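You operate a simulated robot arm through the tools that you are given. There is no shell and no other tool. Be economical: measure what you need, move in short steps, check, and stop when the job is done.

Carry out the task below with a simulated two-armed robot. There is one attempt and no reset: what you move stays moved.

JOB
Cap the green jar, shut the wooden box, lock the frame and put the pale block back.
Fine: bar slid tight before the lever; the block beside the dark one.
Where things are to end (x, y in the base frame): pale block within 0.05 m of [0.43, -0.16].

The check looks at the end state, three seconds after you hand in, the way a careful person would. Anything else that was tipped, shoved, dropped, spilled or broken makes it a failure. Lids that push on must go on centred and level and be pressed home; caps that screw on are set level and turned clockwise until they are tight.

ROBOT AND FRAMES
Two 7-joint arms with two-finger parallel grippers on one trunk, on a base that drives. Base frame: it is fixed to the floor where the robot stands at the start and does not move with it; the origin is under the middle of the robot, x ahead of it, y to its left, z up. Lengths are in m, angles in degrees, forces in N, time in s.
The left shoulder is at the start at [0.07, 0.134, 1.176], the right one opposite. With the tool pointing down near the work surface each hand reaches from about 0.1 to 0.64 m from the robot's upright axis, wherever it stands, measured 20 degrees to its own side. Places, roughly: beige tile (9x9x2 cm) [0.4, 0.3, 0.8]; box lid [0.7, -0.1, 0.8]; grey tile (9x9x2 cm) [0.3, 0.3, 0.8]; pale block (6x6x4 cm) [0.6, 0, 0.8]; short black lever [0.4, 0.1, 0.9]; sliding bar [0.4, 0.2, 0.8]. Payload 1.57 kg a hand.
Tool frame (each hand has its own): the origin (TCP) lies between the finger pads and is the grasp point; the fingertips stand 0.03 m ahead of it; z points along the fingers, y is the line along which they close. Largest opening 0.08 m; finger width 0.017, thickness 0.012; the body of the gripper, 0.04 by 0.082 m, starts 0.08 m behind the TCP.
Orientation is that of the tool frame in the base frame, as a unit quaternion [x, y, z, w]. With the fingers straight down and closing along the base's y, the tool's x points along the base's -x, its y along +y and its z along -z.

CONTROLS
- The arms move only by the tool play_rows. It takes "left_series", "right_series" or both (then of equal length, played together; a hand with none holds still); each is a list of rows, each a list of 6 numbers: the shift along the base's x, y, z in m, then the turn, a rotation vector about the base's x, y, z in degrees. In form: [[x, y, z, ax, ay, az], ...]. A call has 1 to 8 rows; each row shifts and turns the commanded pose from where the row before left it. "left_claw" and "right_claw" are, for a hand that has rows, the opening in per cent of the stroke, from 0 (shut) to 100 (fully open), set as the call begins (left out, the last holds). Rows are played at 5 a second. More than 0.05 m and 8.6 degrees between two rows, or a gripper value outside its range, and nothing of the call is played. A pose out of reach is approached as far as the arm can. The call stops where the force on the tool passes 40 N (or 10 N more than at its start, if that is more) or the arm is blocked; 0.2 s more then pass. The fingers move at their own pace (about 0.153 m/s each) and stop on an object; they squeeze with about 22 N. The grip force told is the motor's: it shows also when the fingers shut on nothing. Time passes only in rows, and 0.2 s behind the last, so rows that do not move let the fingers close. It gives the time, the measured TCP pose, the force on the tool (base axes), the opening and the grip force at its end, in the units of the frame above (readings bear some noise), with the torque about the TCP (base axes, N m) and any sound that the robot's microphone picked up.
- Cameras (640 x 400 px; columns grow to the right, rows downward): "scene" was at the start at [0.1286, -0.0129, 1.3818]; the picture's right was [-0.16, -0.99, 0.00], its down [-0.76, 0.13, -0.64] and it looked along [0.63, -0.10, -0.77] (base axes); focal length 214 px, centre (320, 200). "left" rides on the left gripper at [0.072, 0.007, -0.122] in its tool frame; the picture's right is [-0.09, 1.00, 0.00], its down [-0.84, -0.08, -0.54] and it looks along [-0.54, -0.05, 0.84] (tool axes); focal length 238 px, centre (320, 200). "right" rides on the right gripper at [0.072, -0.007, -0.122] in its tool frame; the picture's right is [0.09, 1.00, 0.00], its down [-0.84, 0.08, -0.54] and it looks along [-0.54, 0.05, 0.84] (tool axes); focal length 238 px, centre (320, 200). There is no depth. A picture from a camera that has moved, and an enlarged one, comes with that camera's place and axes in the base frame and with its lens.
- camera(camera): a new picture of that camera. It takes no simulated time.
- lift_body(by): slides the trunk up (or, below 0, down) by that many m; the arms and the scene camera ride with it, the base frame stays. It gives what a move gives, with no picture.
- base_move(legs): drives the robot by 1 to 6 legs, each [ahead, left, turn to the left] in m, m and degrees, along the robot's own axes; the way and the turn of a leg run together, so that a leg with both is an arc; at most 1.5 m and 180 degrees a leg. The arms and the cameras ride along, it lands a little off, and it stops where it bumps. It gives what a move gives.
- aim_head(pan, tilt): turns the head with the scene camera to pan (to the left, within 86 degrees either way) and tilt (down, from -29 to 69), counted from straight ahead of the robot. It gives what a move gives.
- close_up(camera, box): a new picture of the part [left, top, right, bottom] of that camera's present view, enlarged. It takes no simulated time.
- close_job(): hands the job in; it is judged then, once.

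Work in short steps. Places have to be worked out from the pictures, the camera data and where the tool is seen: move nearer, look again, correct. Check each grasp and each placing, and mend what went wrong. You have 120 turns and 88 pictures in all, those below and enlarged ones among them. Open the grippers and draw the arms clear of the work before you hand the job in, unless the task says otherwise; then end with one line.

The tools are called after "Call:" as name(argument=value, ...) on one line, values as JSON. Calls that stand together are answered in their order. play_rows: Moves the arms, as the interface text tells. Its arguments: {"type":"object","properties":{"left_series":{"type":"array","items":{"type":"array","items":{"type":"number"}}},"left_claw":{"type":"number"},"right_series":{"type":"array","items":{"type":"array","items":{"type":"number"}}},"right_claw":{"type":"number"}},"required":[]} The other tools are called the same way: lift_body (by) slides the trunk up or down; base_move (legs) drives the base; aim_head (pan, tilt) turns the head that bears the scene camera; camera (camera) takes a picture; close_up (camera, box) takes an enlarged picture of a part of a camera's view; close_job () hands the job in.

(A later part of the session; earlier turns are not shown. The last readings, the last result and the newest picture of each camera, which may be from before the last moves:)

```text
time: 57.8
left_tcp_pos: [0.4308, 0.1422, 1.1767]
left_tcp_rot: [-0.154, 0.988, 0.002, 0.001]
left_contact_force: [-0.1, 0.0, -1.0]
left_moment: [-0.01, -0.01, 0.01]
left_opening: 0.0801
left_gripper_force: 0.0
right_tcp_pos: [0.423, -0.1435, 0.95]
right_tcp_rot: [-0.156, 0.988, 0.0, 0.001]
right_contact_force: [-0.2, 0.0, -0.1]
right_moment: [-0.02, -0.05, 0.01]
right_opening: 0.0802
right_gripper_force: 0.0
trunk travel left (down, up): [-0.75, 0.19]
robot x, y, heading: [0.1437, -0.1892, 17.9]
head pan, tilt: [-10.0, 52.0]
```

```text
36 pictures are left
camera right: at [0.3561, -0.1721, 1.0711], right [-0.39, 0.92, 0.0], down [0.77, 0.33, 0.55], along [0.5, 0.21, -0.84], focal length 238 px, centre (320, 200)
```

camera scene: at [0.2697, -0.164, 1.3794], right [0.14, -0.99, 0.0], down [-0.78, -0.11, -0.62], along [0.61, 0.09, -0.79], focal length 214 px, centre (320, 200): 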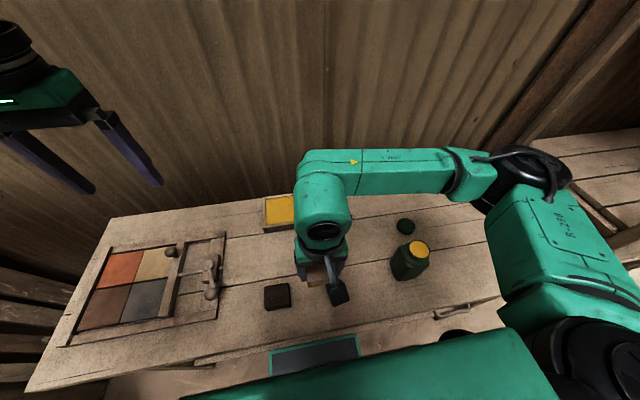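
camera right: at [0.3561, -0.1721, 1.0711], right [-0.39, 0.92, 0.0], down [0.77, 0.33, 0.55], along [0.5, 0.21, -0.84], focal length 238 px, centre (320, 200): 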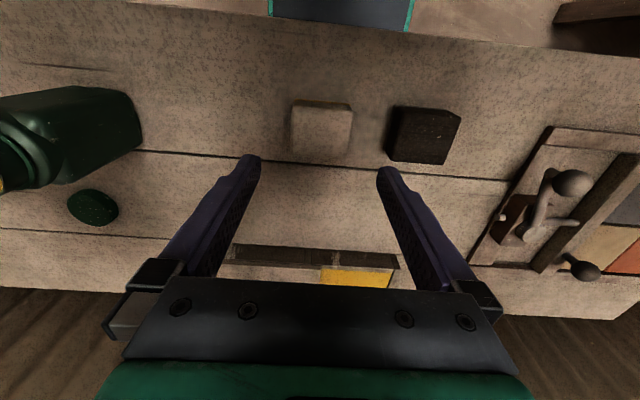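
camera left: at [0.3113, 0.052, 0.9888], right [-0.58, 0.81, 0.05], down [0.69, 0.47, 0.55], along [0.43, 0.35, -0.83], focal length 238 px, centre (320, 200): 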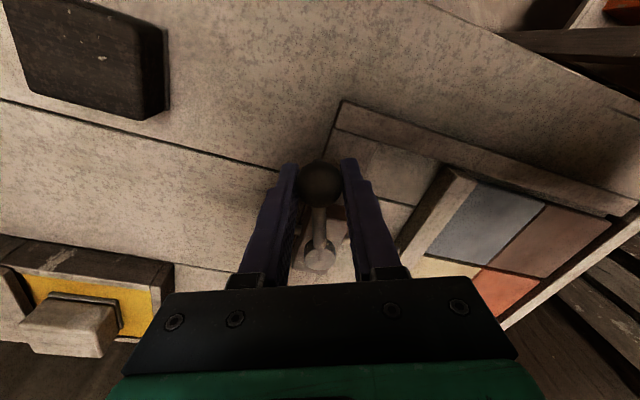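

The pale block stands beside the dark one. Next is the lid: move the right hand above its knob.

Call:
play_rows(right_series=[[0.042, 0.003, 0.008, 0, 0, 0], [0.042, 0.003, 0.008, 0, 0, 0], [0.042, 0.003, 0.008, 0, 0, 0], [0.042, 0.003, 0.006, 0, 0, 0], [0.042, 0.003, 0, 0, 0, 0], [0.042, 0.003, 0, 0, 0, 0]])

Call:
camera(camera="right")

Call:
close_up(camera="scene", box=[245, 165, 365, 240])

```text
time: 59.1
left_tcp_pos: [0.4317, 0.1426, 1.1753]
left_tcp_rot: [-0.154, 0.988, 0.002, 0.002]
left_contact_force: [0.2, 0.0, -0.3]
left_moment: [-0.01, 0.0, -0.03]
left_opening: 0.0799
left_gripper_force: 0.1
right_tcp_pos: [0.6759, -0.1249, 0.9791]
right_tcp_rot: [-0.157, 0.988, 0.001, 0.001]
right_contact_force: [0.4, 0.2, 0.2]
right_moment: [0.07, 0.02, 0.01]
right_opening: 0.0798
right_gripper_force: 0.0
trunk travel left (down, up): [-0.75, 0.19]
robot x, y, heading: [0.1434, -0.1907, 18.1]
head pan, tilt: [-10.0, 52.0]
```

```text
35 pictures are left
camera right: at [0.6103, -0.1541, 1.1011], right [-0.4, 0.92, 0.0], down [0.77, 0.33, 0.55], along [0.5, 0.22, -0.84], focal length 238 px, centre (320, 200)
```

right: 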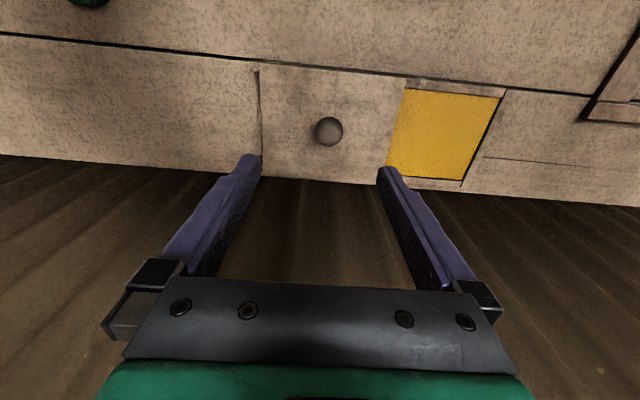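

```text
5.33 times, centred on (305, 202) of scene
camera zoom: at [0.2721, -0.1622, 1.3792], right [0.14, -0.99, 0.0], down [-0.78, -0.11, -0.61], along [0.61, 0.08, -0.79], focal length 1144 px, centre (400, 187)
```

zoom: 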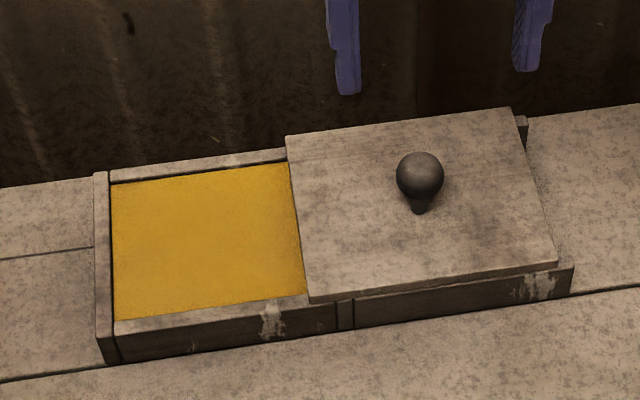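

The lid knob triangulates to (0.669, -0.117, 0.877). Descend around it.

Call:
play_rows(right_series=[[-0.003, 0.003, -0.035, 0, 0, 0], [-0.003, 0.003, -0.035, 0, 0, 0], [-0.001, 0.002, -0.03, 0, 0, 0]])

Call:
camera(camera="right")

```text
time: 60.0
left_tcp_pos: [0.4315, 0.1422, 1.1773]
left_tcp_rot: [-0.154, 0.988, 0.002, 0.003]
left_contact_force: [0.6, -0.5, -0.6]
left_moment: [0.01, -0.01, 0.0]
left_opening: 0.0799
left_gripper_force: 0.0
right_tcp_pos: [0.6656, -0.1172, 0.8775]
right_tcp_rot: [-0.155, 0.988, 0.001, 0.002]
right_contact_force: [-0.4, 0.1, -0.4]
right_moment: [-0.01, -0.01, 0.03]
right_opening: 0.08
right_gripper_force: 0.0
trunk travel left (down, up): [-0.75, 0.19]
robot x, y, heading: [0.1456, -0.1926, 18.0]
head pan, tilt: [-10.0, 52.0]
```

```text
33 pictures are left
camera right: at [0.6006, -0.1467, 1.0005], right [-0.39, 0.92, 0.0], down [0.77, 0.33, 0.55], along [0.5, 0.22, -0.84], focal length 238 px, centre (320, 200)
```

right: 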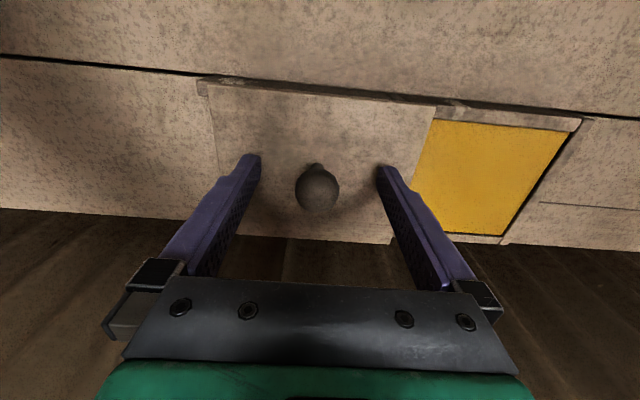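

The knob is centred. Grip it.

Call:
play_rows(right_series=[[0, 0, 0, 0, 0, 0], [0, 0, 0, 0, 0, 0], [0, 0, 0, 0, 0, 0]], right_claw=0)

Call:
play_rows(right_series=[[-0.0036, 0.0114, 0, 0, 0, 0], [-0.0036, 0.0114, 0, 0, 0, 0], [-0.0036, 0.0114, 0, 0, 0, 0], [-0.0036, 0.0114, 0, 0, 0, 0]])

Call:
close_up(camera="scene", box=[245, 165, 365, 240])

```text
time: 60.8
left_tcp_pos: [0.4319, 0.1418, 1.1763]
left_tcp_rot: [-0.153, 0.988, 0.002, 0.001]
left_contact_force: [-0.2, 0.4, 0.5]
left_moment: [0.01, 0.0, 0.01]
left_opening: 0.08
left_gripper_force: 0.1
right_tcp_pos: [0.6671, -0.1173, 0.8784]
right_tcp_rot: [-0.156, 0.988, 0.001, 0.003]
right_contact_force: [-0.9, 0.1, -2.5]
right_moment: [0.09, -0.29, 0.01]
right_opening: 0.0268
right_gripper_force: 37.4
trunk travel left (down, up): [-0.75, 0.19]
robot x, y, heading: [0.1455, -0.1878, 18.1]
head pan, tilt: [-10.0, 52.0]
```

```text
time: 61.8
left_tcp_pos: [0.4304, 0.142, 1.1773]
left_tcp_rot: [-0.154, 0.988, 0.002, 0.002]
left_contact_force: [0.5, -0.5, 0.3]
left_moment: [0.01, 0.01, 0.0]
left_opening: 0.0799
left_gripper_force: 0.1
right_tcp_pos: [0.6517, -0.0719, 0.8783]
right_tcp_rot: [-0.156, 0.988, 0.001, 0.001]
right_contact_force: [-5.1, -1.9, -6.1]
right_moment: [0.06, -0.27, 0.04]
right_opening: 0.0268
right_gripper_force: 37.7
trunk travel left (down, up): [-0.75, 0.19]
robot x, y, heading: [0.1455, -0.1887, 17.8]
head pan, tilt: [-10.0, 52.0]
```

```text
5.33 times, centred on (305, 202) of scene
camera zoom: at [0.2702, -0.1628, 1.3793], right [0.14, -0.99, 0.0], down [-0.78, -0.11, -0.62], along [0.61, 0.08, -0.79], focal length 1144 px, centre (400, 187)
```

zoom: 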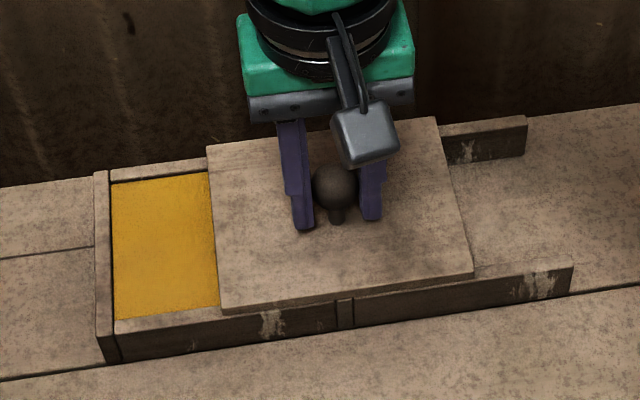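

The lid slides smoothly, with about 6 cm to go. Continue until it meets the end wall.

Call:
play_rows(right_series=[[-0.0037, 0.0114, 0, 0, 0, 0], [-0.0037, 0.0114, 0, 0, 0, 0], [-0.0037, 0.0114, 0, 0, 0, 0], [-0.0037, 0.0114, 0, 0, 0, 0]])

Call:
play_rows(right_series=[[-0.0013, 0.0038, 0, 0, 0, 0], [-0.0013, 0.0038, 0, 0, 0, 0], [-0.0013, 0.0038, 0, 0, 0, 0], [-0.0013, 0.0038, 0, 0, 0, 0], [-0.0013, 0.0038, 0, 0, 0, 0], [-0.0013, 0.0038, 0, 0, 0, 0]])

Call:
close_up(camera="scene", box=[245, 165, 365, 240])

```text
time: 62.8
left_tcp_pos: [0.4313, 0.1423, 1.1763]
left_tcp_rot: [-0.154, 0.988, 0.001, 0.003]
left_contact_force: [-0.1, -0.3, 0.8]
left_moment: [0.01, -0.02, -0.01]
left_opening: 0.08
left_gripper_force: 0.1
right_tcp_pos: [0.6373, -0.0252, 0.8779]
right_tcp_rot: [-0.157, 0.988, -0.001, 0.0]
right_contact_force: [-13.3, -3.8, -19.8]
right_moment: [-0.16, 0.59, 0.01]
right_opening: 0.027
right_gripper_force: 37.1
trunk travel left (down, up): [-0.75, 0.19]
robot x, y, heading: [0.1451, -0.1864, 18.0]
head pan, tilt: [-10.0, 52.0]
```

```text
time: 64.2
left_tcp_pos: [0.4319, 0.1404, 1.177]
left_tcp_rot: [-0.154, 0.988, 0.003, 0.001]
left_contact_force: [0.2, 0.1, -0.4]
left_moment: [-0.01, 0.01, -0.02]
left_opening: 0.0798
left_gripper_force: 0.0
right_tcp_pos: [0.6307, -0.0054, 0.879]
right_tcp_rot: [-0.154, 0.988, 0.001, 0.002]
right_contact_force: [-11.6, -12.8, -18.7]
right_moment: [-0.01, -0.08, -0.15]
right_opening: 0.0266
right_gripper_force: 37.4
trunk travel left (down, up): [-0.75, 0.19]
robot x, y, heading: [0.146, -0.1906, 17.7]
head pan, tilt: [-10.0, 52.0]
```

```text
5.33 times, centred on (305, 202) of scene
camera zoom: at [0.2712, -0.1655, 1.3792], right [0.14, -0.99, 0.0], down [-0.78, -0.11, -0.62], along [0.61, 0.09, -0.79], focal length 1144 px, centre (400, 187)
```

zoom: 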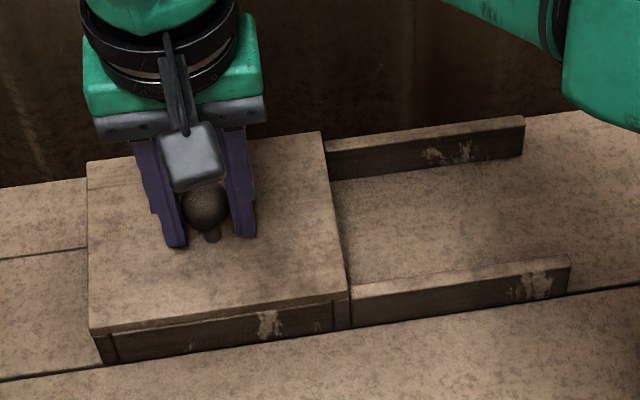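

The lid now covers the box out to the left wall and forces are rising. I nudge a few mm more to confirm the stop.

Call:
play_rows(right_series=[[-0.001, 0.003, 0, 0, 0, 0], [-0.001, 0.003, 0, 0, 0, 0], [-0.001, 0.003, 0, 0, 0, 0]])

Call:
camera(camera="right")

```text
time: 65.0
left_tcp_pos: [0.4302, 0.1391, 1.1783]
left_tcp_rot: [-0.153, 0.988, 0.002, 0.002]
left_contact_force: [-0.2, 0.8, 0.4]
left_moment: [-0.01, -0.03, 0.02]
left_opening: 0.0801
left_gripper_force: 0.1
right_tcp_pos: [0.6323, -0.0049, 0.8786]
right_tcp_rot: [-0.15, 0.989, -0.009, 0.002]
right_contact_force: [3.3, -21.0, 2.9]
right_moment: [-0.1, 0.59, 0.04]
right_opening: 0.0266
right_gripper_force: 37.9
trunk travel left (down, up): [-0.75, 0.19]
robot x, y, heading: [0.1454, -0.1883, 17.8]
head pan, tilt: [-10.0, 52.0]
stopped in row 3 (right hand): the force on the tool passed its limit (the readings are from after the stop); the commanded pose is now the measured one
```

```text
30 pictures are left
camera right: at [0.5638, -0.0308, 1.0009], right [-0.38, 0.92, -0.02], down [0.77, 0.33, 0.54], along [0.51, 0.19, -0.84], focal length 238 px, centre (320, 200)
```

right: 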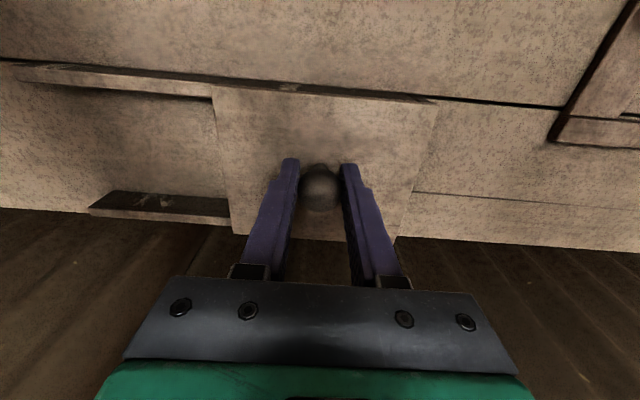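

Hard stop: the box is shut. Release the knob and rise.

Call:
play_rows(right_series=[[0, 0, 0, 0, 0, 0], [0, 0, 0, 0, 0, 0], [0, 0, 0.04, 1, 0, 0], [0, 0, 0.045, 0, 0, 0], [0, -0.03, 0.03, 0, 0, 0], [0, -0.048, 0, 0, 0, 0], [0, -0.048, 0, 0, 0, 0], [0, -0.048, 0, 0, 0, 0]], right_claw=100)

Call:
play_rows(right_series=[[0, -0.046, 0, 0, 0, 0], [0, -0.046, 0, 0, 0, 0], [0, -0.046, 0, 0, 0, 0], [0, -0.04, 0, 0, 0, 0]])

Call:
camera(camera="right")

Call:
camera(camera="scene")

```text
time: 66.8
left_tcp_pos: [0.4316, 0.1392, 1.1778]
left_tcp_rot: [-0.154, 0.988, 0.003, 0.003]
left_contact_force: [0.5, -0.9, 0.8]
left_moment: [0.03, 0.03, 0.02]
left_opening: 0.0798
left_gripper_force: 0.2
right_tcp_pos: [0.6297, -0.1754, 0.9933]
right_tcp_rot: [-0.152, 0.988, 0.006, 0.003]
right_contact_force: [-0.2, -0.9, -0.4]
right_moment: [0.07, -0.04, -0.01]
right_opening: 0.08
right_gripper_force: 0.1
trunk travel left (down, up): [-0.75, 0.19]
robot x, y, heading: [0.1453, -0.1878, 17.9]
head pan, tilt: [-10.0, 52.0]
```

```text
time: 67.8
left_tcp_pos: [0.4305, 0.1405, 1.178]
left_tcp_rot: [-0.154, 0.988, 0.003, 0.002]
left_contact_force: [0.2, -0.1, 0.1]
left_moment: [0.0, 0.01, -0.02]
left_opening: 0.0798
left_gripper_force: 0.1
right_tcp_pos: [0.6295, -0.3547, 0.9922]
right_tcp_rot: [-0.154, 0.988, 0.004, 0.004]
right_contact_force: [0.4, -0.3, 0.5]
right_moment: [0.01, 0.0, 0.02]
right_opening: 0.08
right_gripper_force: 0.0
trunk travel left (down, up): [-0.75, 0.19]
robot x, y, heading: [0.1455, -0.1864, 18.0]
head pan, tilt: [-10.0, 52.0]
```

```text
29 pictures are left
camera right: at [0.5634, -0.3848, 1.114], right [-0.39, 0.92, 0.01], down [0.77, 0.32, 0.55], along [0.5, 0.22, -0.84], focal length 238 px, centre (320, 200)
```

right: 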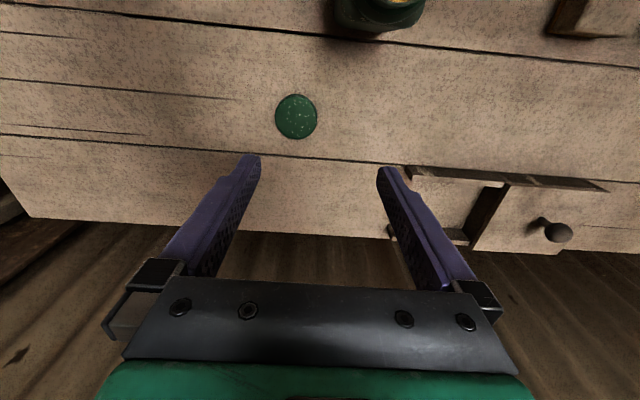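

```text
28 pictures are left
camera scene: at [0.2701, -0.1653, 1.3794], right [0.14, -0.99, 0.0], down [-0.78, -0.11, -0.62], along [0.61, 0.09, -0.79], focal length 214 px, centre (320, 200)
```

scene: 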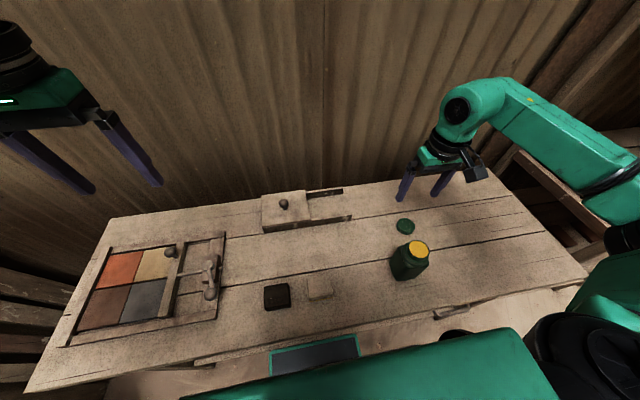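

The cap is at about (0.649, -0.379), 5 cm across. Descend partway and re-check.

Call:
play_rows(right_series=[[0.007, -0.008, -0.035, 0.5, 0, 0], [0.007, -0.008, -0.035, 0, 0, 0], [0.005, -0.008, -0.035, 0, 0, 0]])

Call:
camera(camera="right")

Call:
close_up(camera="scene", box=[370, 190, 460, 290])

```text
time: 68.5
left_tcp_pos: [0.4322, 0.1424, 1.1769]
left_tcp_rot: [-0.153, 0.988, 0.002, 0.002]
left_contact_force: [0.7, 0.9, 0.0]
left_moment: [0.03, -0.02, 0.02]
left_opening: 0.0799
left_gripper_force: 0.1
right_tcp_pos: [0.6489, -0.3764, 0.8876]
right_tcp_rot: [-0.151, 0.988, 0.008, 0.004]
right_contact_force: [-0.2, 0.2, -0.4]
right_moment: [0.0, 0.04, 0.02]
right_opening: 0.0801
right_gripper_force: 0.1
trunk travel left (down, up): [-0.75, 0.19]
robot x, y, heading: [0.1453, -0.1871, 18.0]
head pan, tilt: [-10.0, 52.0]
```

```text
27 pictures are left
camera right: at [0.5825, -0.4062, 1.0087], right [-0.39, 0.92, 0.01], down [0.77, 0.32, 0.55], along [0.5, 0.23, -0.83], focal length 238 px, centre (320, 200)
```

right: 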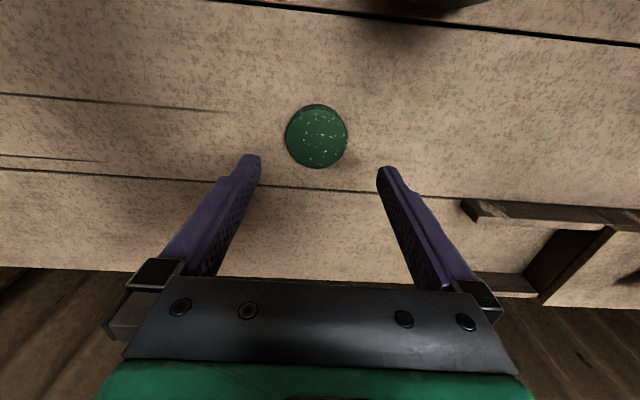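

```text
4.00 times, centred on (415, 240) of scene
camera zoom: at [0.2715, -0.1632, 1.3793], right [0.14, -0.99, 0.0], down [-0.78, -0.11, -0.62], along [0.61, 0.08, -0.79], focal length 858 px, centre (-60, 40)
```

zoom: 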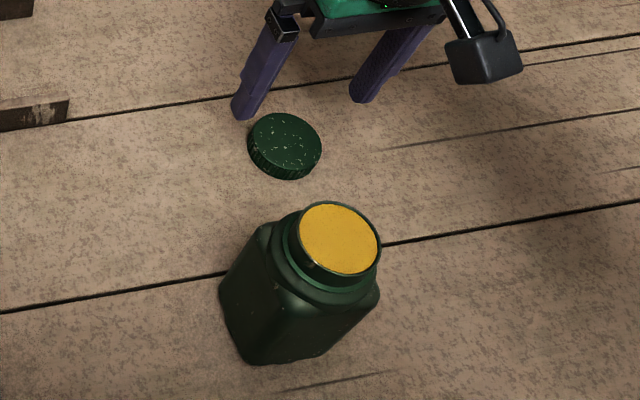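

The cap refines to about (0.645, -0.379). Correct the 1° tilt and descend most of the way.

Call:
play_rows(right_series=[[-0.002, -0.001, -0.02, -1, 0.3, 0], [-0.001, -0.001, -0.02, 0, 0, 0], [0, 0, -0.015, 0, 0, 0]])

Call:
camera(camera="right")

Call:
close_up(camera="scene", box=[370, 190, 460, 290])

```text
time: 69.3
left_tcp_pos: [0.4315, 0.1428, 1.1765]
left_tcp_rot: [-0.154, 0.988, 0.002, 0.002]
left_contact_force: [-0.9, 0.2, 0.0]
left_moment: [0.0, 0.01, 0.03]
left_opening: 0.0799
left_gripper_force: 0.1
right_tcp_pos: [0.6465, -0.3779, 0.8336]
right_tcp_rot: [-0.152, 0.988, 0.001, -0.001]
right_contact_force: [0.6, 0.0, -0.2]
right_moment: [-0.02, 0.02, -0.01]
right_opening: 0.0799
right_gripper_force: 0.1
trunk travel left (down, up): [-0.75, 0.19]
robot x, y, heading: [0.1464, -0.1882, 17.7]
head pan, tilt: [-10.0, 52.0]
```

```text
25 pictures are left
camera right: at [0.5803, -0.4059, 0.9558], right [-0.39, 0.92, 0.0], down [0.77, 0.32, 0.54], along [0.5, 0.21, -0.84], focal length 238 px, centre (320, 200)
```

right: 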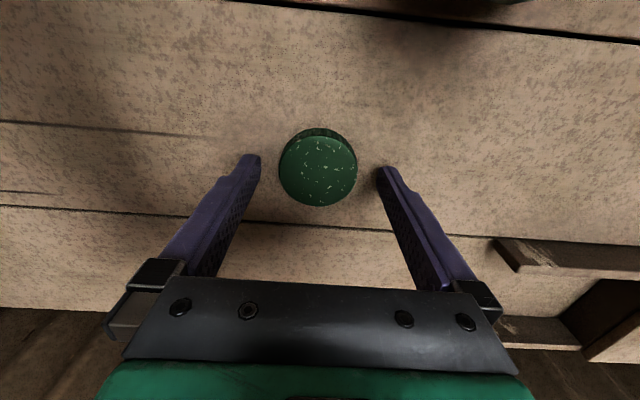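

```text
4.00 times, centred on (415, 240) of scene
camera zoom: at [0.2709, -0.1633, 1.3793], right [0.14, -0.99, 0.0], down [-0.78, -0.11, -0.62], along [0.61, 0.08, -0.79], focal length 858 px, centre (-60, 40)
```

zoom: 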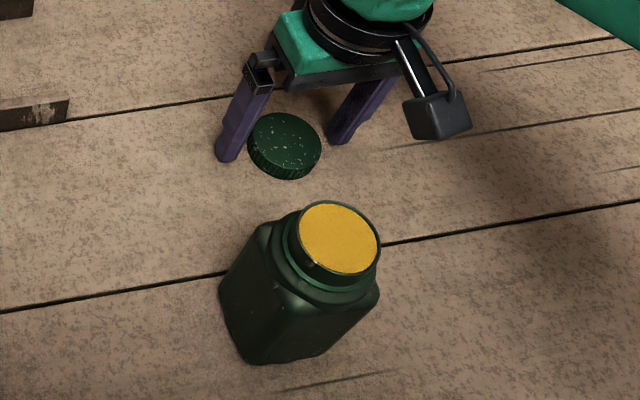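

The cap is centred between the fingers. Lower 13 mm and close on it.

Call:
play_rows(right_series=[[0, -0.001, -0.007, 0, 0, 0], [0, 0, -0.006, 0, 0, 0]])

Call:
play_rows(right_series=[[0, 0, 0, 0, 0, 0], [0, 0, 0, 0, 0, 0], [0, 0, 0, 0, 0, 0]], right_claw=0)

Call:
play_rows(right_series=[[0, 0, 0.015, 0, 0, 0], [0, 0, 0.025, 0, 0, 0], [0, 0, 0.04, 0, 0, 0], [0, 0, 0.04, 0, 0, 0]])

Call:
camera(camera="right")

```text
time: 70.0
left_tcp_pos: [0.4273, 0.1419, 1.178]
left_tcp_rot: [-0.153, 0.988, 0.002, 0.004]
left_contact_force: [0.2, 0.3, 0.3]
left_moment: [-0.02, 0.03, 0.02]
left_opening: 0.0803
left_gripper_force: 0.1
right_tcp_pos: [0.6456, -0.3786, 0.8302]
right_tcp_rot: [-0.149, 0.989, 0.001, 0.007]
right_contact_force: [-12.3, -2.2, 22.0]
right_moment: [-0.98, 0.27, -0.49]
right_opening: 0.0786
right_gripper_force: 0.2
trunk travel left (down, up): [-0.75, 0.19]
robot x, y, heading: [0.1445, -0.1917, 17.8]
head pan, tilt: [-10.0, 52.0]
stopped in row 2 (right hand): the force on the tool passed its limit (the readings are from after the stop); the commanded pose is now the measured one
```

```text
time: 70.8
left_tcp_pos: [0.4265, 0.1419, 1.1778]
left_tcp_rot: [-0.154, 0.988, 0.001, 0.004]
left_contact_force: [0.4, 0.3, -1.3]
left_moment: [-0.02, 0.04, 0.02]
left_opening: 0.08
left_gripper_force: 0.0
right_tcp_pos: [0.6489, -0.3784, 0.8294]
right_tcp_rot: [-0.151, 0.989, 0.001, 0.01]
right_contact_force: [2.5, -6.3, 35.4]
right_moment: [-0.23, 0.16, -0.05]
right_opening: 0.0492
right_gripper_force: 21.7
trunk travel left (down, up): [-0.75, 0.19]
robot x, y, heading: [0.1455, -0.1858, 17.7]
head pan, tilt: [-10.0, 52.0]
```

```text
time: 71.8
left_tcp_pos: [0.4319, 0.1416, 1.1766]
left_tcp_rot: [-0.154, 0.988, 0.001, 0.003]
left_contact_force: [-0.1, -0.3, -0.7]
left_moment: [-0.01, 0.02, 0.01]
left_opening: 0.0801
left_gripper_force: 0.2
right_tcp_pos: [0.6509, -0.3774, 0.945]
right_tcp_rot: [-0.151, 0.989, 0.002, 0.006]
right_contact_force: [-0.1, -0.1, 0.3]
right_moment: [0.0, -0.01, 0.0]
right_opening: 0.0491
right_gripper_force: 22.1
trunk travel left (down, up): [-0.75, 0.19]
robot x, y, heading: [0.1454, -0.1833, 17.8]
head pan, tilt: [-10.0, 52.0]
```

```text
23 pictures are left
camera right: at [0.5828, -0.4058, 1.0671], right [-0.39, 0.92, 0.0], down [0.77, 0.32, 0.55], along [0.51, 0.21, -0.83], focal length 238 px, centre (320, 200)
```

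right: 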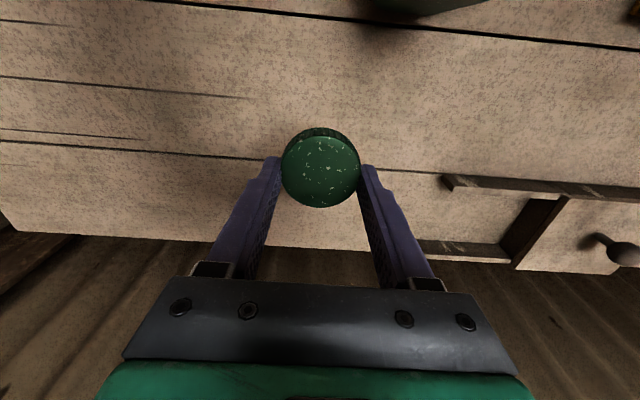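

The fingertips met the table at TCP 0.83 (so the table top is z ≈ 0.80), and the cap is held (49 mm). The jar's mouth triangulates to (0.509, -0.357, 0.929). I raise and move nearer to view the jar from the hand camera.

Call:
play_rows(right_series=[[0, 0, 0.045, 0, 0, 0], [-0.034, 0.011, 0.01, 0, 0, 0], [-0.034, 0.011, 0, 0, 0, 0], [-0.033, 0.01, 0, 0, 0, 0]])

Call:
camera(camera="right")

Call:
close_up(camera="scene", box=[370, 180, 470, 290])

```text
time: 72.8
left_tcp_pos: [0.4304, 0.1425, 1.1771]
left_tcp_rot: [-0.153, 0.988, 0.002, 0.002]
left_contact_force: [0.1, -0.6, 0.1]
left_moment: [0.03, 0.0, -0.02]
left_opening: 0.08
left_gripper_force: 0.1
right_tcp_pos: [0.5452, -0.3443, 1.0029]
right_tcp_rot: [-0.151, 0.988, 0.002, 0.006]
right_contact_force: [0.8, 0.1, 0.4]
right_moment: [-0.05, -0.02, 0.01]
right_opening: 0.0493
right_gripper_force: 22.2
trunk travel left (down, up): [-0.75, 0.19]
robot x, y, heading: [0.1438, -0.1888, 17.7]
head pan, tilt: [-10.0, 52.0]
```

```text
22 pictures are left
camera right: at [0.4787, -0.3738, 1.1236], right [-0.39, 0.92, 0.0], down [0.77, 0.32, 0.55], along [0.51, 0.21, -0.83], focal length 238 px, centre (320, 200)
```

right: 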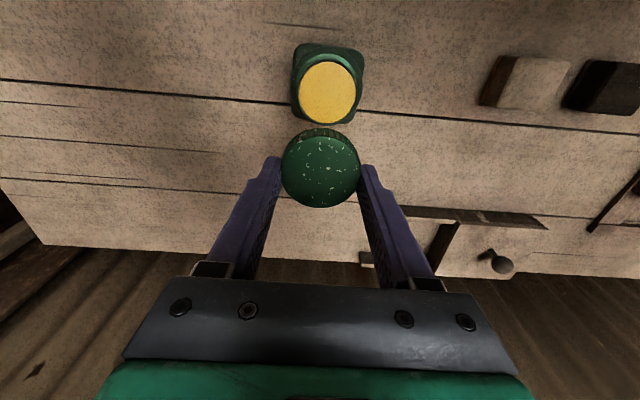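

```text
3.64 times, centred on (420, 235) of scene
camera zoom: at [0.2698, -0.1629, 1.3794], right [0.14, -0.99, 0.0], down [-0.78, -0.11, -0.62], along [0.61, 0.08, -0.79], focal length 780 px, centre (-44, 73)
```

zoom: 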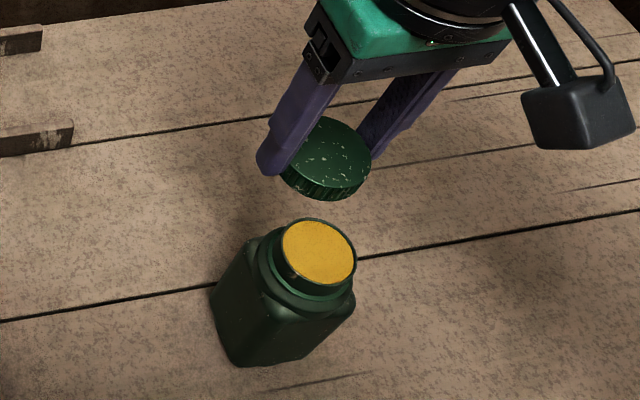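

The jar mouth refines to about (0.507, -0.355, 0.932), and the cap centre sits about 6–7 mm nearer than the TCP. So the TCP goal is (0.5125, -0.353). I move there at z ≈ 0.972, just above the rim.

Call:
play_rows(right_series=[[-0.011, -0.003, 0, -0.2, 0.3, 0], [-0.011, -0.003, 0, 0, 0, 0], [-0.0107, -0.0027, -0.012, 0, 0, 0], [0, 0, -0.018, 0, 0, 0], [0, 0, 0, 0, 0, 0]])

Call:
camera(camera="right")

Call:
close_up(camera="scene", box=[380, 200, 460, 280])

```text
time: 74.0
left_tcp_pos: [0.4318, 0.1426, 1.1779]
left_tcp_rot: [-0.153, 0.988, 0.002, 0.003]
left_contact_force: [0.1, 0.1, 0.5]
left_moment: [0.01, -0.05, 0.0]
left_opening: 0.0801
left_gripper_force: 0.1
right_tcp_pos: [0.5151, -0.356, 0.9706]
right_tcp_rot: [-0.151, 0.989, 0.0, 0.002]
right_contact_force: [0.4, -0.1, -0.2]
right_moment: [0.01, -0.03, 0.01]
right_opening: 0.0492
right_gripper_force: 22.7
trunk travel left (down, up): [-0.75, 0.19]
robot x, y, heading: [0.1441, -0.1873, 18.0]
head pan, tilt: [-10.0, 52.0]
```

```text
20 pictures are left
camera right: at [0.4472, -0.3834, 1.0935], right [-0.39, 0.92, 0.0], down [0.77, 0.32, 0.55], along [0.5, 0.21, -0.84], focal length 238 px, centre (320, 200)
```

right: 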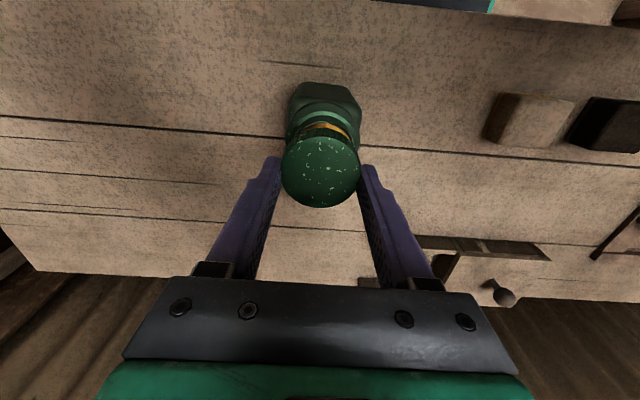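

```text
5.00 times, centred on (420, 240) of scene
camera zoom: at [0.2706, -0.1633, 1.3793], right [0.14, -0.99, 0.0], down [-0.78, -0.11, -0.62], along [0.61, 0.08, -0.79], focal length 1072 px, centre (-180, 0)
```

zoom: 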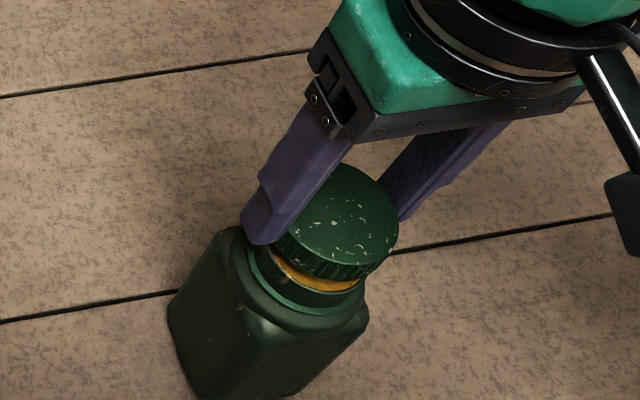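

The cap is within about 2–3 mm of the mouth axis. Shift by (-2, +1.5) mm and lower gently to contact.

Call:
play_rows(right_series=[[-0.002, 0.0017, -0.002, 0, 0, 0], [0, 0, -0.003, 0, 0, 0], [0, 0, -0.003, 0, 0, 0], [0, 0, 0, 0, 0, 0]])

Call:
close_up(camera="scene", box=[395, 215, 445, 265])

Call:
close_up(camera="right", box=[260, 70, 380, 215])

```text
time: 75.0
left_tcp_pos: [0.432, 0.1408, 1.1772]
left_tcp_rot: [-0.154, 0.988, 0.002, 0.003]
left_contact_force: [-0.2, -1.1, 0.4]
left_moment: [0.03, 0.01, 0.0]
left_opening: 0.0798
left_gripper_force: 0.0
right_tcp_pos: [0.5141, -0.3519, 0.9636]
right_tcp_rot: [-0.151, 0.989, 0.0, 0.003]
right_contact_force: [-0.8, 0.1, 0.0]
right_moment: [-0.02, -0.02, 0.03]
right_opening: 0.0493
right_gripper_force: 22.3
trunk travel left (down, up): [-0.75, 0.19]
robot x, y, heading: [0.1462, -0.1916, 18.1]
head pan, tilt: [-10.0, 52.0]
```

```text
8.00 times, centred on (420, 240) of scene
camera zoom: at [0.2708, -0.1633, 1.3793], right [0.14, -0.99, 0.0], down [-0.78, -0.11, -0.62], along [0.61, 0.08, -0.79], focal length 1716 px, centre (-480, -120)
```

zoom: 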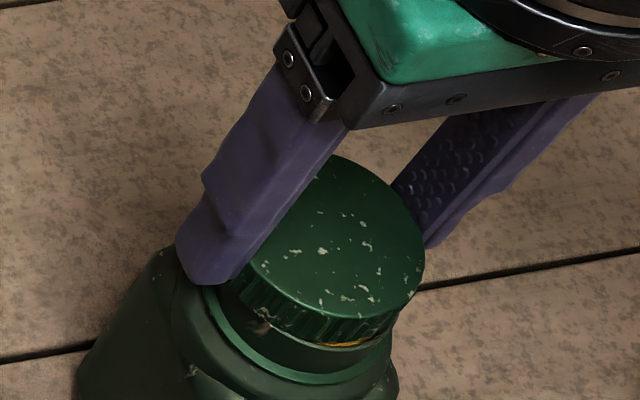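

```text
2.76 times, centred on (320, 142) of right
camera zoom: at [0.4471, -0.3813, 1.0848], right [-0.39, 0.92, 0.0], down [0.77, 0.32, 0.55], along [0.5, 0.21, -0.84], focal length 658 px, centre (320, 359)
```

zoom: 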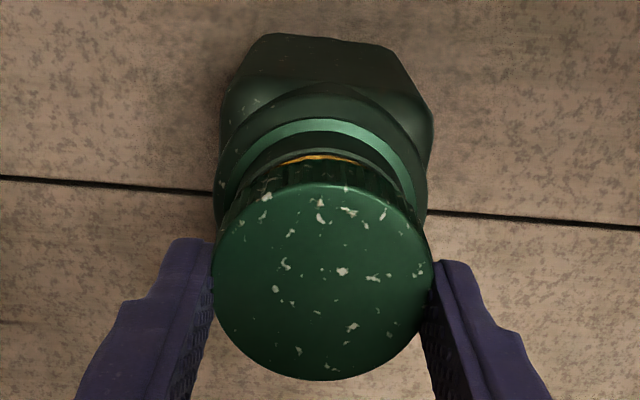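

Nearly aligned; a sliver of gold at the near-right side suggests about 1.5 mm more toward near-right. Adjust and lower to contact.

Call:
play_rows(right_series=[[-0.0013, -0.0013, 0, 0, 0, 0], [0, 0, -0.002, 0, 0, 0], [0, 0, -0.002, 0, 0, 0], [0, 0, -0.002, 0, 0, 0], [0, 0, -0.002, 0, 0, 0]])

Call:
close_up(camera="scene", box=[395, 215, 445, 265])

```text
time: 76.2
left_tcp_pos: [0.4304, 0.1442, 1.1777]
left_tcp_rot: [-0.153, 0.988, 0.001, 0.002]
left_contact_force: [0.0, -0.9, 0.1]
left_moment: [0.01, 0.03, 0.0]
left_opening: 0.0801
left_gripper_force: 0.0
right_tcp_pos: [0.5121, -0.3537, 0.9555]
right_tcp_rot: [-0.151, 0.988, 0.001, 0.003]
right_contact_force: [4.2, -2.7, 19.7]
right_moment: [-0.19, 0.23, 0.1]
right_opening: 0.0496
right_gripper_force: 21.5
trunk travel left (down, up): [-0.75, 0.19]
robot x, y, heading: [0.146, -0.1899, 17.8]
head pan, tilt: [-10.0, 52.0]
```

```text
8.00 times, centred on (420, 240) of scene
camera zoom: at [0.2694, -0.1626, 1.3795], right [0.14, -0.99, 0.0], down [-0.78, -0.11, -0.62], along [0.61, 0.08, -0.79], focal length 1716 px, centre (-480, -120)
```

zoom: 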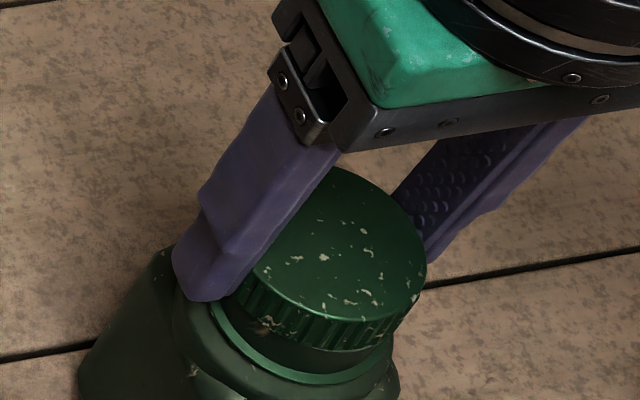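

Contact at z 0.9555 (20 N), and no gold shows any more. The cap has ribbed sides, so I test turning it clockwise, moving the TCP about the cap axis, with a light down-press.

Call:
play_rows(right_series=[[0.0002, -0.0009, -0.0002, 0, 0, -8], [0.0001, -0.0009, -0.0002, 0, 0, -8], [0, -0.0009, -0.0002, 0, 0, -8], [-0.0002, -0.0009, -0.0002, 0, 0, -8]])

Call:
close_up(camera="scene", box=[395, 215, 445, 265])

```text
time: 77.2
left_tcp_pos: [0.4313, 0.1417, 1.1769]
left_tcp_rot: [-0.154, 0.988, 0.002, 0.002]
left_contact_force: [-0.1, -0.5, 0.8]
left_moment: [0.01, 0.03, -0.01]
left_opening: 0.08
left_gripper_force: 0.0
right_tcp_pos: [0.5128, -0.3581, 0.9541]
right_tcp_rot: [0.128, 0.992, 0.0, 0.003]
right_contact_force: [-1.4, 1.6, 0.0]
right_moment: [0.01, 0.01, -0.02]
right_opening: 0.0493
right_gripper_force: 21.9
trunk travel left (down, up): [-0.75, 0.19]
robot x, y, heading: [0.1459, -0.1888, 17.6]
head pan, tilt: [-10.0, 52.0]
```

```text
8.00 times, centred on (420, 240) of scene
camera zoom: at [0.2702, -0.1632, 1.3793], right [0.14, -0.99, 0.0], down [-0.78, -0.11, -0.62], along [0.61, 0.08, -0.79], focal length 1716 px, centre (-480, -120)
```

zoom: 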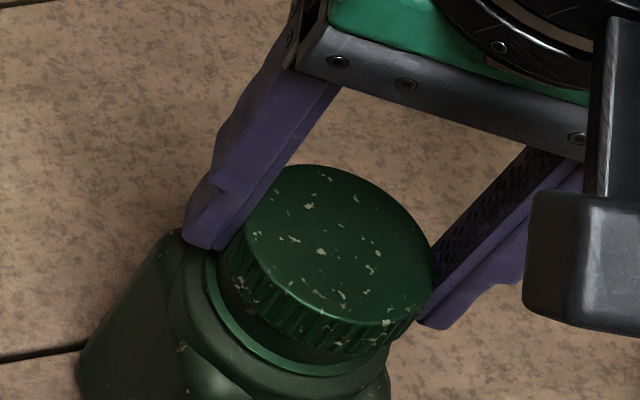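

The cap turned with the hand and the down force vanished. I press down a few mm to see where it seats.

Call:
play_rows(right_series=[[0, 0, -0.0015, 0, 0, 0], [0, 0, -0.0015, 0, 0, 0], [0, 0, -0.0015, 0, 0, 0]])

```text
time: 78.0
left_tcp_pos: [0.4311, 0.1422, 1.1761]
left_tcp_rot: [-0.153, 0.988, 0.002, 0.002]
left_contact_force: [0.5, 0.4, -0.6]
left_moment: [-0.01, 0.0, -0.04]
left_opening: 0.0799
left_gripper_force: 0.1
right_tcp_pos: [0.5124, -0.3585, 0.9496]
right_tcp_rot: [0.127, 0.992, -0.001, 0.004]
right_contact_force: [-1.9, 1.4, 1.1]
right_moment: [0.03, 0.07, -0.02]
right_opening: 0.0489
right_gripper_force: 22.0
trunk travel left (down, up): [-0.75, 0.19]
robot x, y, heading: [0.1447, -0.1895, 18.0]
head pan, tilt: [-10.0, 52.0]
```

It went down 4.5 mm more with no resistance. A look from both cameras to see how the cap sits.

Call:
close_up(camera="right", box=[260, 70, 380, 215])

Call:
close_up(camera="scene", box=[395, 215, 445, 265])

```text
2.76 times, centred on (320, 142) of right
camera zoom: at [0.4411, -0.347, 1.0716], right [0.16, 0.99, 0.0], down [0.83, -0.14, 0.55], along [0.54, -0.09, -0.84], focal length 658 px, centre (320, 359)
```

zoom: 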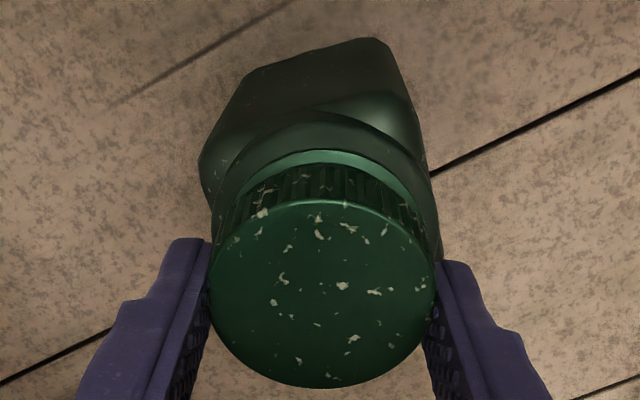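

```text
8.00 times, centred on (420, 240) of scene
camera zoom: at [0.2702, -0.1629, 1.3793], right [0.14, -0.99, 0.0], down [-0.78, -0.11, -0.62], along [0.61, 0.08, -0.79], focal length 1716 px, centre (-480, -120)
```

zoom: 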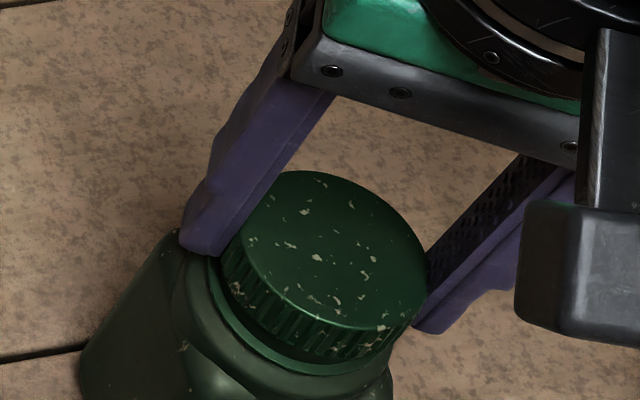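

The cap has slipped over the neck, centred. Continue down until it meets resistance.

Call:
play_rows(right_series=[[0, 0, -0.0015, 0, 0, 0], [0, 0, -0.0015, 0, 0, 0], [0, 0, -0.0015, 0, 0, 0], [0, 0, -0.0015, 0, 0, 0], [0, 0, -0.0015, 0, 0, 0]])

```text
time: 79.2
left_tcp_pos: [0.4277, 0.1442, 1.1765]
left_tcp_rot: [-0.154, 0.988, 0.001, 0.004]
left_contact_force: [-0.4, -0.7, -0.3]
left_moment: [-0.02, -0.03, 0.06]
left_opening: 0.08
left_gripper_force: 0.0
right_tcp_pos: [0.5117, -0.3562, 0.9454]
right_tcp_rot: [0.128, 0.992, 0.0, 0.005]
right_contact_force: [-2.5, 7.1, 22.2]
right_moment: [0.28, -0.22, 0.04]
right_opening: 0.0496
right_gripper_force: 21.4
trunk travel left (down, up): [-0.75, 0.19]
robot x, y, heading: [0.1476, -0.1884, 17.9]
head pan, tilt: [-10.0, 52.0]
```

Seated with 22 N. Now turn clockwise in steps and watch the torque.

Call:
play_rows(right_series=[[-0.0003, -0.0009, 0, 0, 0, -8], [-0.0004, -0.0008, 0, 0, 0, -8], [-0.0005, -0.0008, 0, 0, 0, -8], [-0.0006, -0.0007, 0, 0, 0, -8]])

```text
time: 80.2
left_tcp_pos: [0.4285, 0.1431, 1.1762]
left_tcp_rot: [-0.155, 0.988, 0.001, 0.004]
left_contact_force: [0.3, 0.0, 0.1]
left_moment: [-0.02, 0.01, 0.0]
left_opening: 0.0802
left_gripper_force: 0.1
right_tcp_pos: [0.5091, -0.3601, 0.9438]
right_tcp_rot: [0.396, 0.918, 0.0, 0.004]
right_contact_force: [-0.5, 2.9, 25.4]
right_moment: [0.0, -0.12, 0.34]
right_opening: 0.0511
right_gripper_force: 21.6
trunk travel left (down, up): [-0.75, 0.19]
robot x, y, heading: [0.147, -0.1875, 17.9]
head pan, tilt: [-10.0, 52.0]
```

Resisting torque is 0.34 N·m and it's moving down slightly, which fits a thread. Continue another 32°.

Call:
play_rows(right_series=[[-0.0007, -0.0006, 0, 0, 0, -8], [-0.0008, -0.0005, 0, 0, 0, -8], [-0.0009, -0.0004, 0, 0, 0, -8], [-0.0009, -0.0003, 0, 0, 0, -8]])

Call:
close_up(camera="scene", box=[390, 210, 450, 270])

```text
time: 81.2
left_tcp_pos: [0.428, 0.142, 1.1783]
left_tcp_rot: [-0.154, 0.988, 0.002, 0.003]
left_contact_force: [0.2, 0.3, 0.4]
left_moment: [0.02, 0.0, 0.03]
left_opening: 0.08
left_gripper_force: 0.1
right_tcp_pos: [0.507, -0.3616, 0.9436]
right_tcp_rot: [0.634, 0.773, 0.0, 0.005]
right_contact_force: [-0.8, -2.2, 35.7]
right_moment: [-0.06, 0.02, 0.55]
right_opening: 0.0508
right_gripper_force: 21.9
trunk travel left (down, up): [-0.75, 0.19]
robot x, y, heading: [0.1455, -0.1863, 17.7]
head pan, tilt: [-10.0, 52.0]
```

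```text
6.67 times, centred on (420, 240) of scene
camera zoom: at [0.2662, -0.1616, 1.3799], right [0.14, -0.99, 0.0], down [-0.78, -0.11, -0.62], along [0.61, 0.08, -0.79], focal length 1430 px, centre (-347, -67)
```

zoom: 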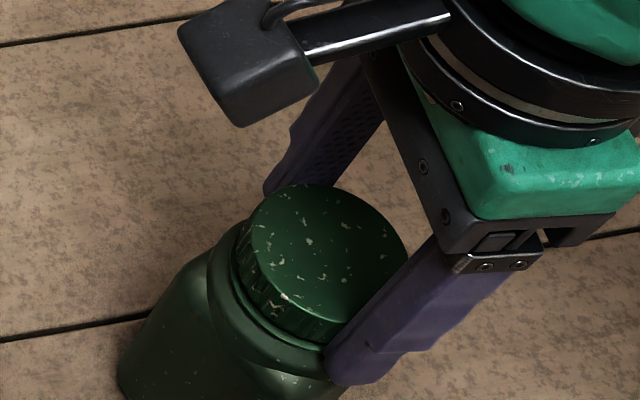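

Torque is rising (0.55 N·m): it's getting tight. Turn another 24° with slightly less down force.

Call:
play_rows(right_series=[[-0.0009, -0.0002, 0.0005, 0, 0, -8], [-0.0009, 0, 0.0005, 0, 0, -8], [-0.0009, 0.0001, 0, 0, 0, -8]])

Call:
close_up(camera="scene", box=[390, 210, 450, 270])

```text
time: 82.0
left_tcp_pos: [0.4285, 0.142, 1.1768]
left_tcp_rot: [-0.154, 0.988, 0.002, 0.004]
left_contact_force: [0.3, 0.1, 0.3]
left_moment: [0.05, 0.0, 0.02]
left_opening: 0.0801
left_gripper_force: 0.1
right_tcp_pos: [0.5033, -0.3623, 0.9446]
right_tcp_rot: [0.782, 0.624, -0.002, 0.003]
right_contact_force: [-0.1, -0.1, 23.4]
right_moment: [0.06, -0.08, 0.38]
right_opening: 0.0507
right_gripper_force: 21.8
trunk travel left (down, up): [-0.75, 0.19]
robot x, y, heading: [0.1448, -0.1891, 17.9]
head pan, tilt: [-10.0, 52.0]
```

```text
6.67 times, centred on (420, 240) of scene
camera zoom: at [0.2677, -0.1619, 1.3795], right [0.14, -0.99, 0.0], down [-0.78, -0.11, -0.62], along [0.61, 0.08, -0.79], focal length 1430 px, centre (-347, -67)
```

zoom: 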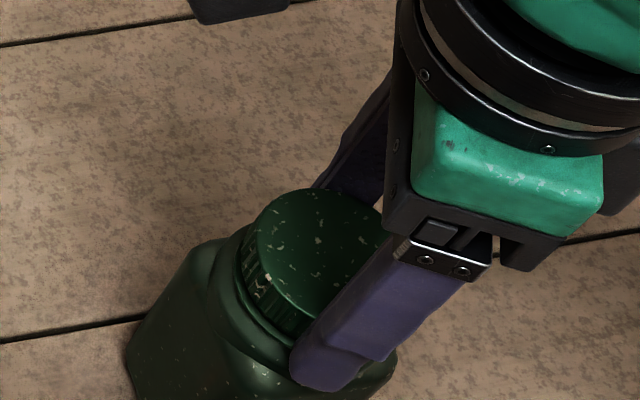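

Torque scales with the press force, so this may only be rim friction. I'll release, rise, and inspect how the cap sits.

Call:
play_rows(right_series=[[0, 0, 0.001, 0, 0, 0], [0, 0, 0, 0, 0, 0], [0, 0, 0, 0, 0, 0], [0, 0, 0.03, 0, 0, 0], [0, 0, 0.03, 0, 0, 8], [0.0, 0, 0.01, 0, 0, 8], [0.0, 0, 0, 0, 0, 8], [0.0, 0, 0, 0, 0, 8]], right_claw=100)

Call:
play_rows(right_series=[[0, 0, 0, 0, 0, 8.5], [0, 0, 0, 0, 0, 8.5], [0.0, 0, 0, 0, 0, 8.5], [0.015, 0, 0, 0, 0, 8.5], [0.015, 0, 0, 0, 0, 8.5], [0.015, 0, 0, 0, 0, 8.5], [0.0, 0, 0, 0, 0, 8.5], [0.0, 0, 0, 0, 0, 8.5]])

Call:
close_up(camera="scene", box=[390, 210, 450, 290])

Call:
camera(camera="right")

```text
time: 83.8
left_tcp_pos: [0.4317, 0.1411, 1.1765]
left_tcp_rot: [-0.154, 0.988, 0.002, 0.003]
left_contact_force: [0.1, -0.3, 0.6]
left_moment: [0.02, -0.01, -0.01]
left_opening: 0.0801
left_gripper_force: 0.0
right_tcp_pos: [0.5045, -0.3629, 1.0141]
right_tcp_rot: [0.577, 0.817, -0.002, 0.002]
right_contact_force: [0.3, -0.6, 1.1]
right_moment: [0.0, 0.01, 0.0]
right_opening: 0.0798
right_gripper_force: 0.2
trunk travel left (down, up): [-0.75, 0.19]
robot x, y, heading: [0.144, -0.1843, 18.1]
head pan, tilt: [-10.0, 52.0]
```

```text
time: 85.6
left_tcp_pos: [0.4314, 0.141, 1.1767]
left_tcp_rot: [-0.154, 0.988, 0.002, 0.002]
left_contact_force: [0.4, 0.2, -0.7]
left_moment: [0.01, 0.01, -0.04]
left_opening: 0.0801
left_gripper_force: 0.0
right_tcp_pos: [0.5502, -0.3629, 1.0137]
right_tcp_rot: [0.021, 1.0, 0.0, 0.003]
right_contact_force: [-1.0, 0.0, 0.7]
right_moment: [0.01, -0.01, 0.02]
right_opening: 0.0801
right_gripper_force: 0.0
trunk travel left (down, up): [-0.75, 0.19]
robot x, y, heading: [0.1428, -0.185, 18.0]
head pan, tilt: [-10.0, 52.0]
```

```text
5.00 times, centred on (420, 250) of scene
camera zoom: at [0.2707, -0.1633, 1.3793], right [0.14, -0.99, 0.0], down [-0.78, -0.11, -0.62], along [0.61, 0.08, -0.79], focal length 1072 px, centre (-180, -50)
```

zoom: 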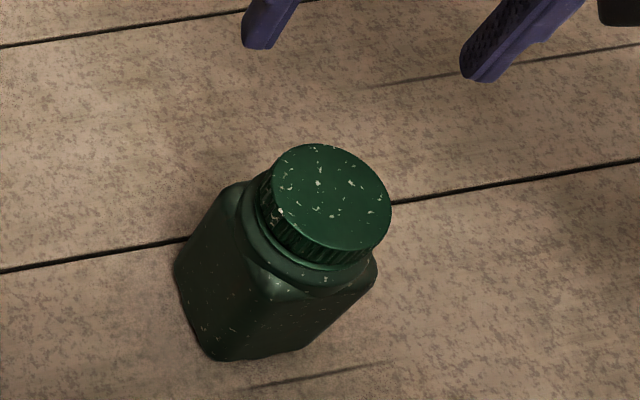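

```text
9 pictures are left
camera right: at [0.4776, -0.3667, 1.1356], right [-0.05, 1.0, 0.0], down [0.84, 0.04, 0.55], along [0.55, 0.03, -0.84], focal length 238 px, centre (320, 200)
```

right: 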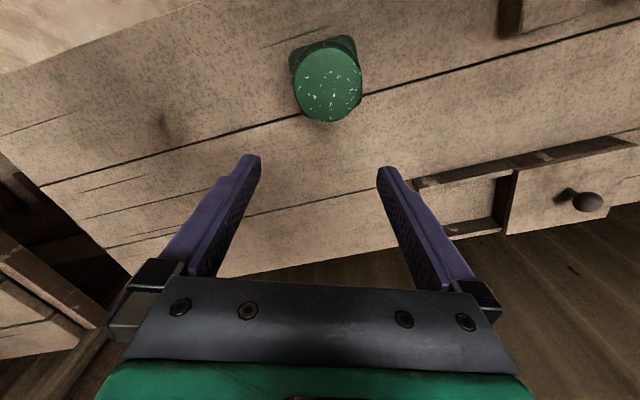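

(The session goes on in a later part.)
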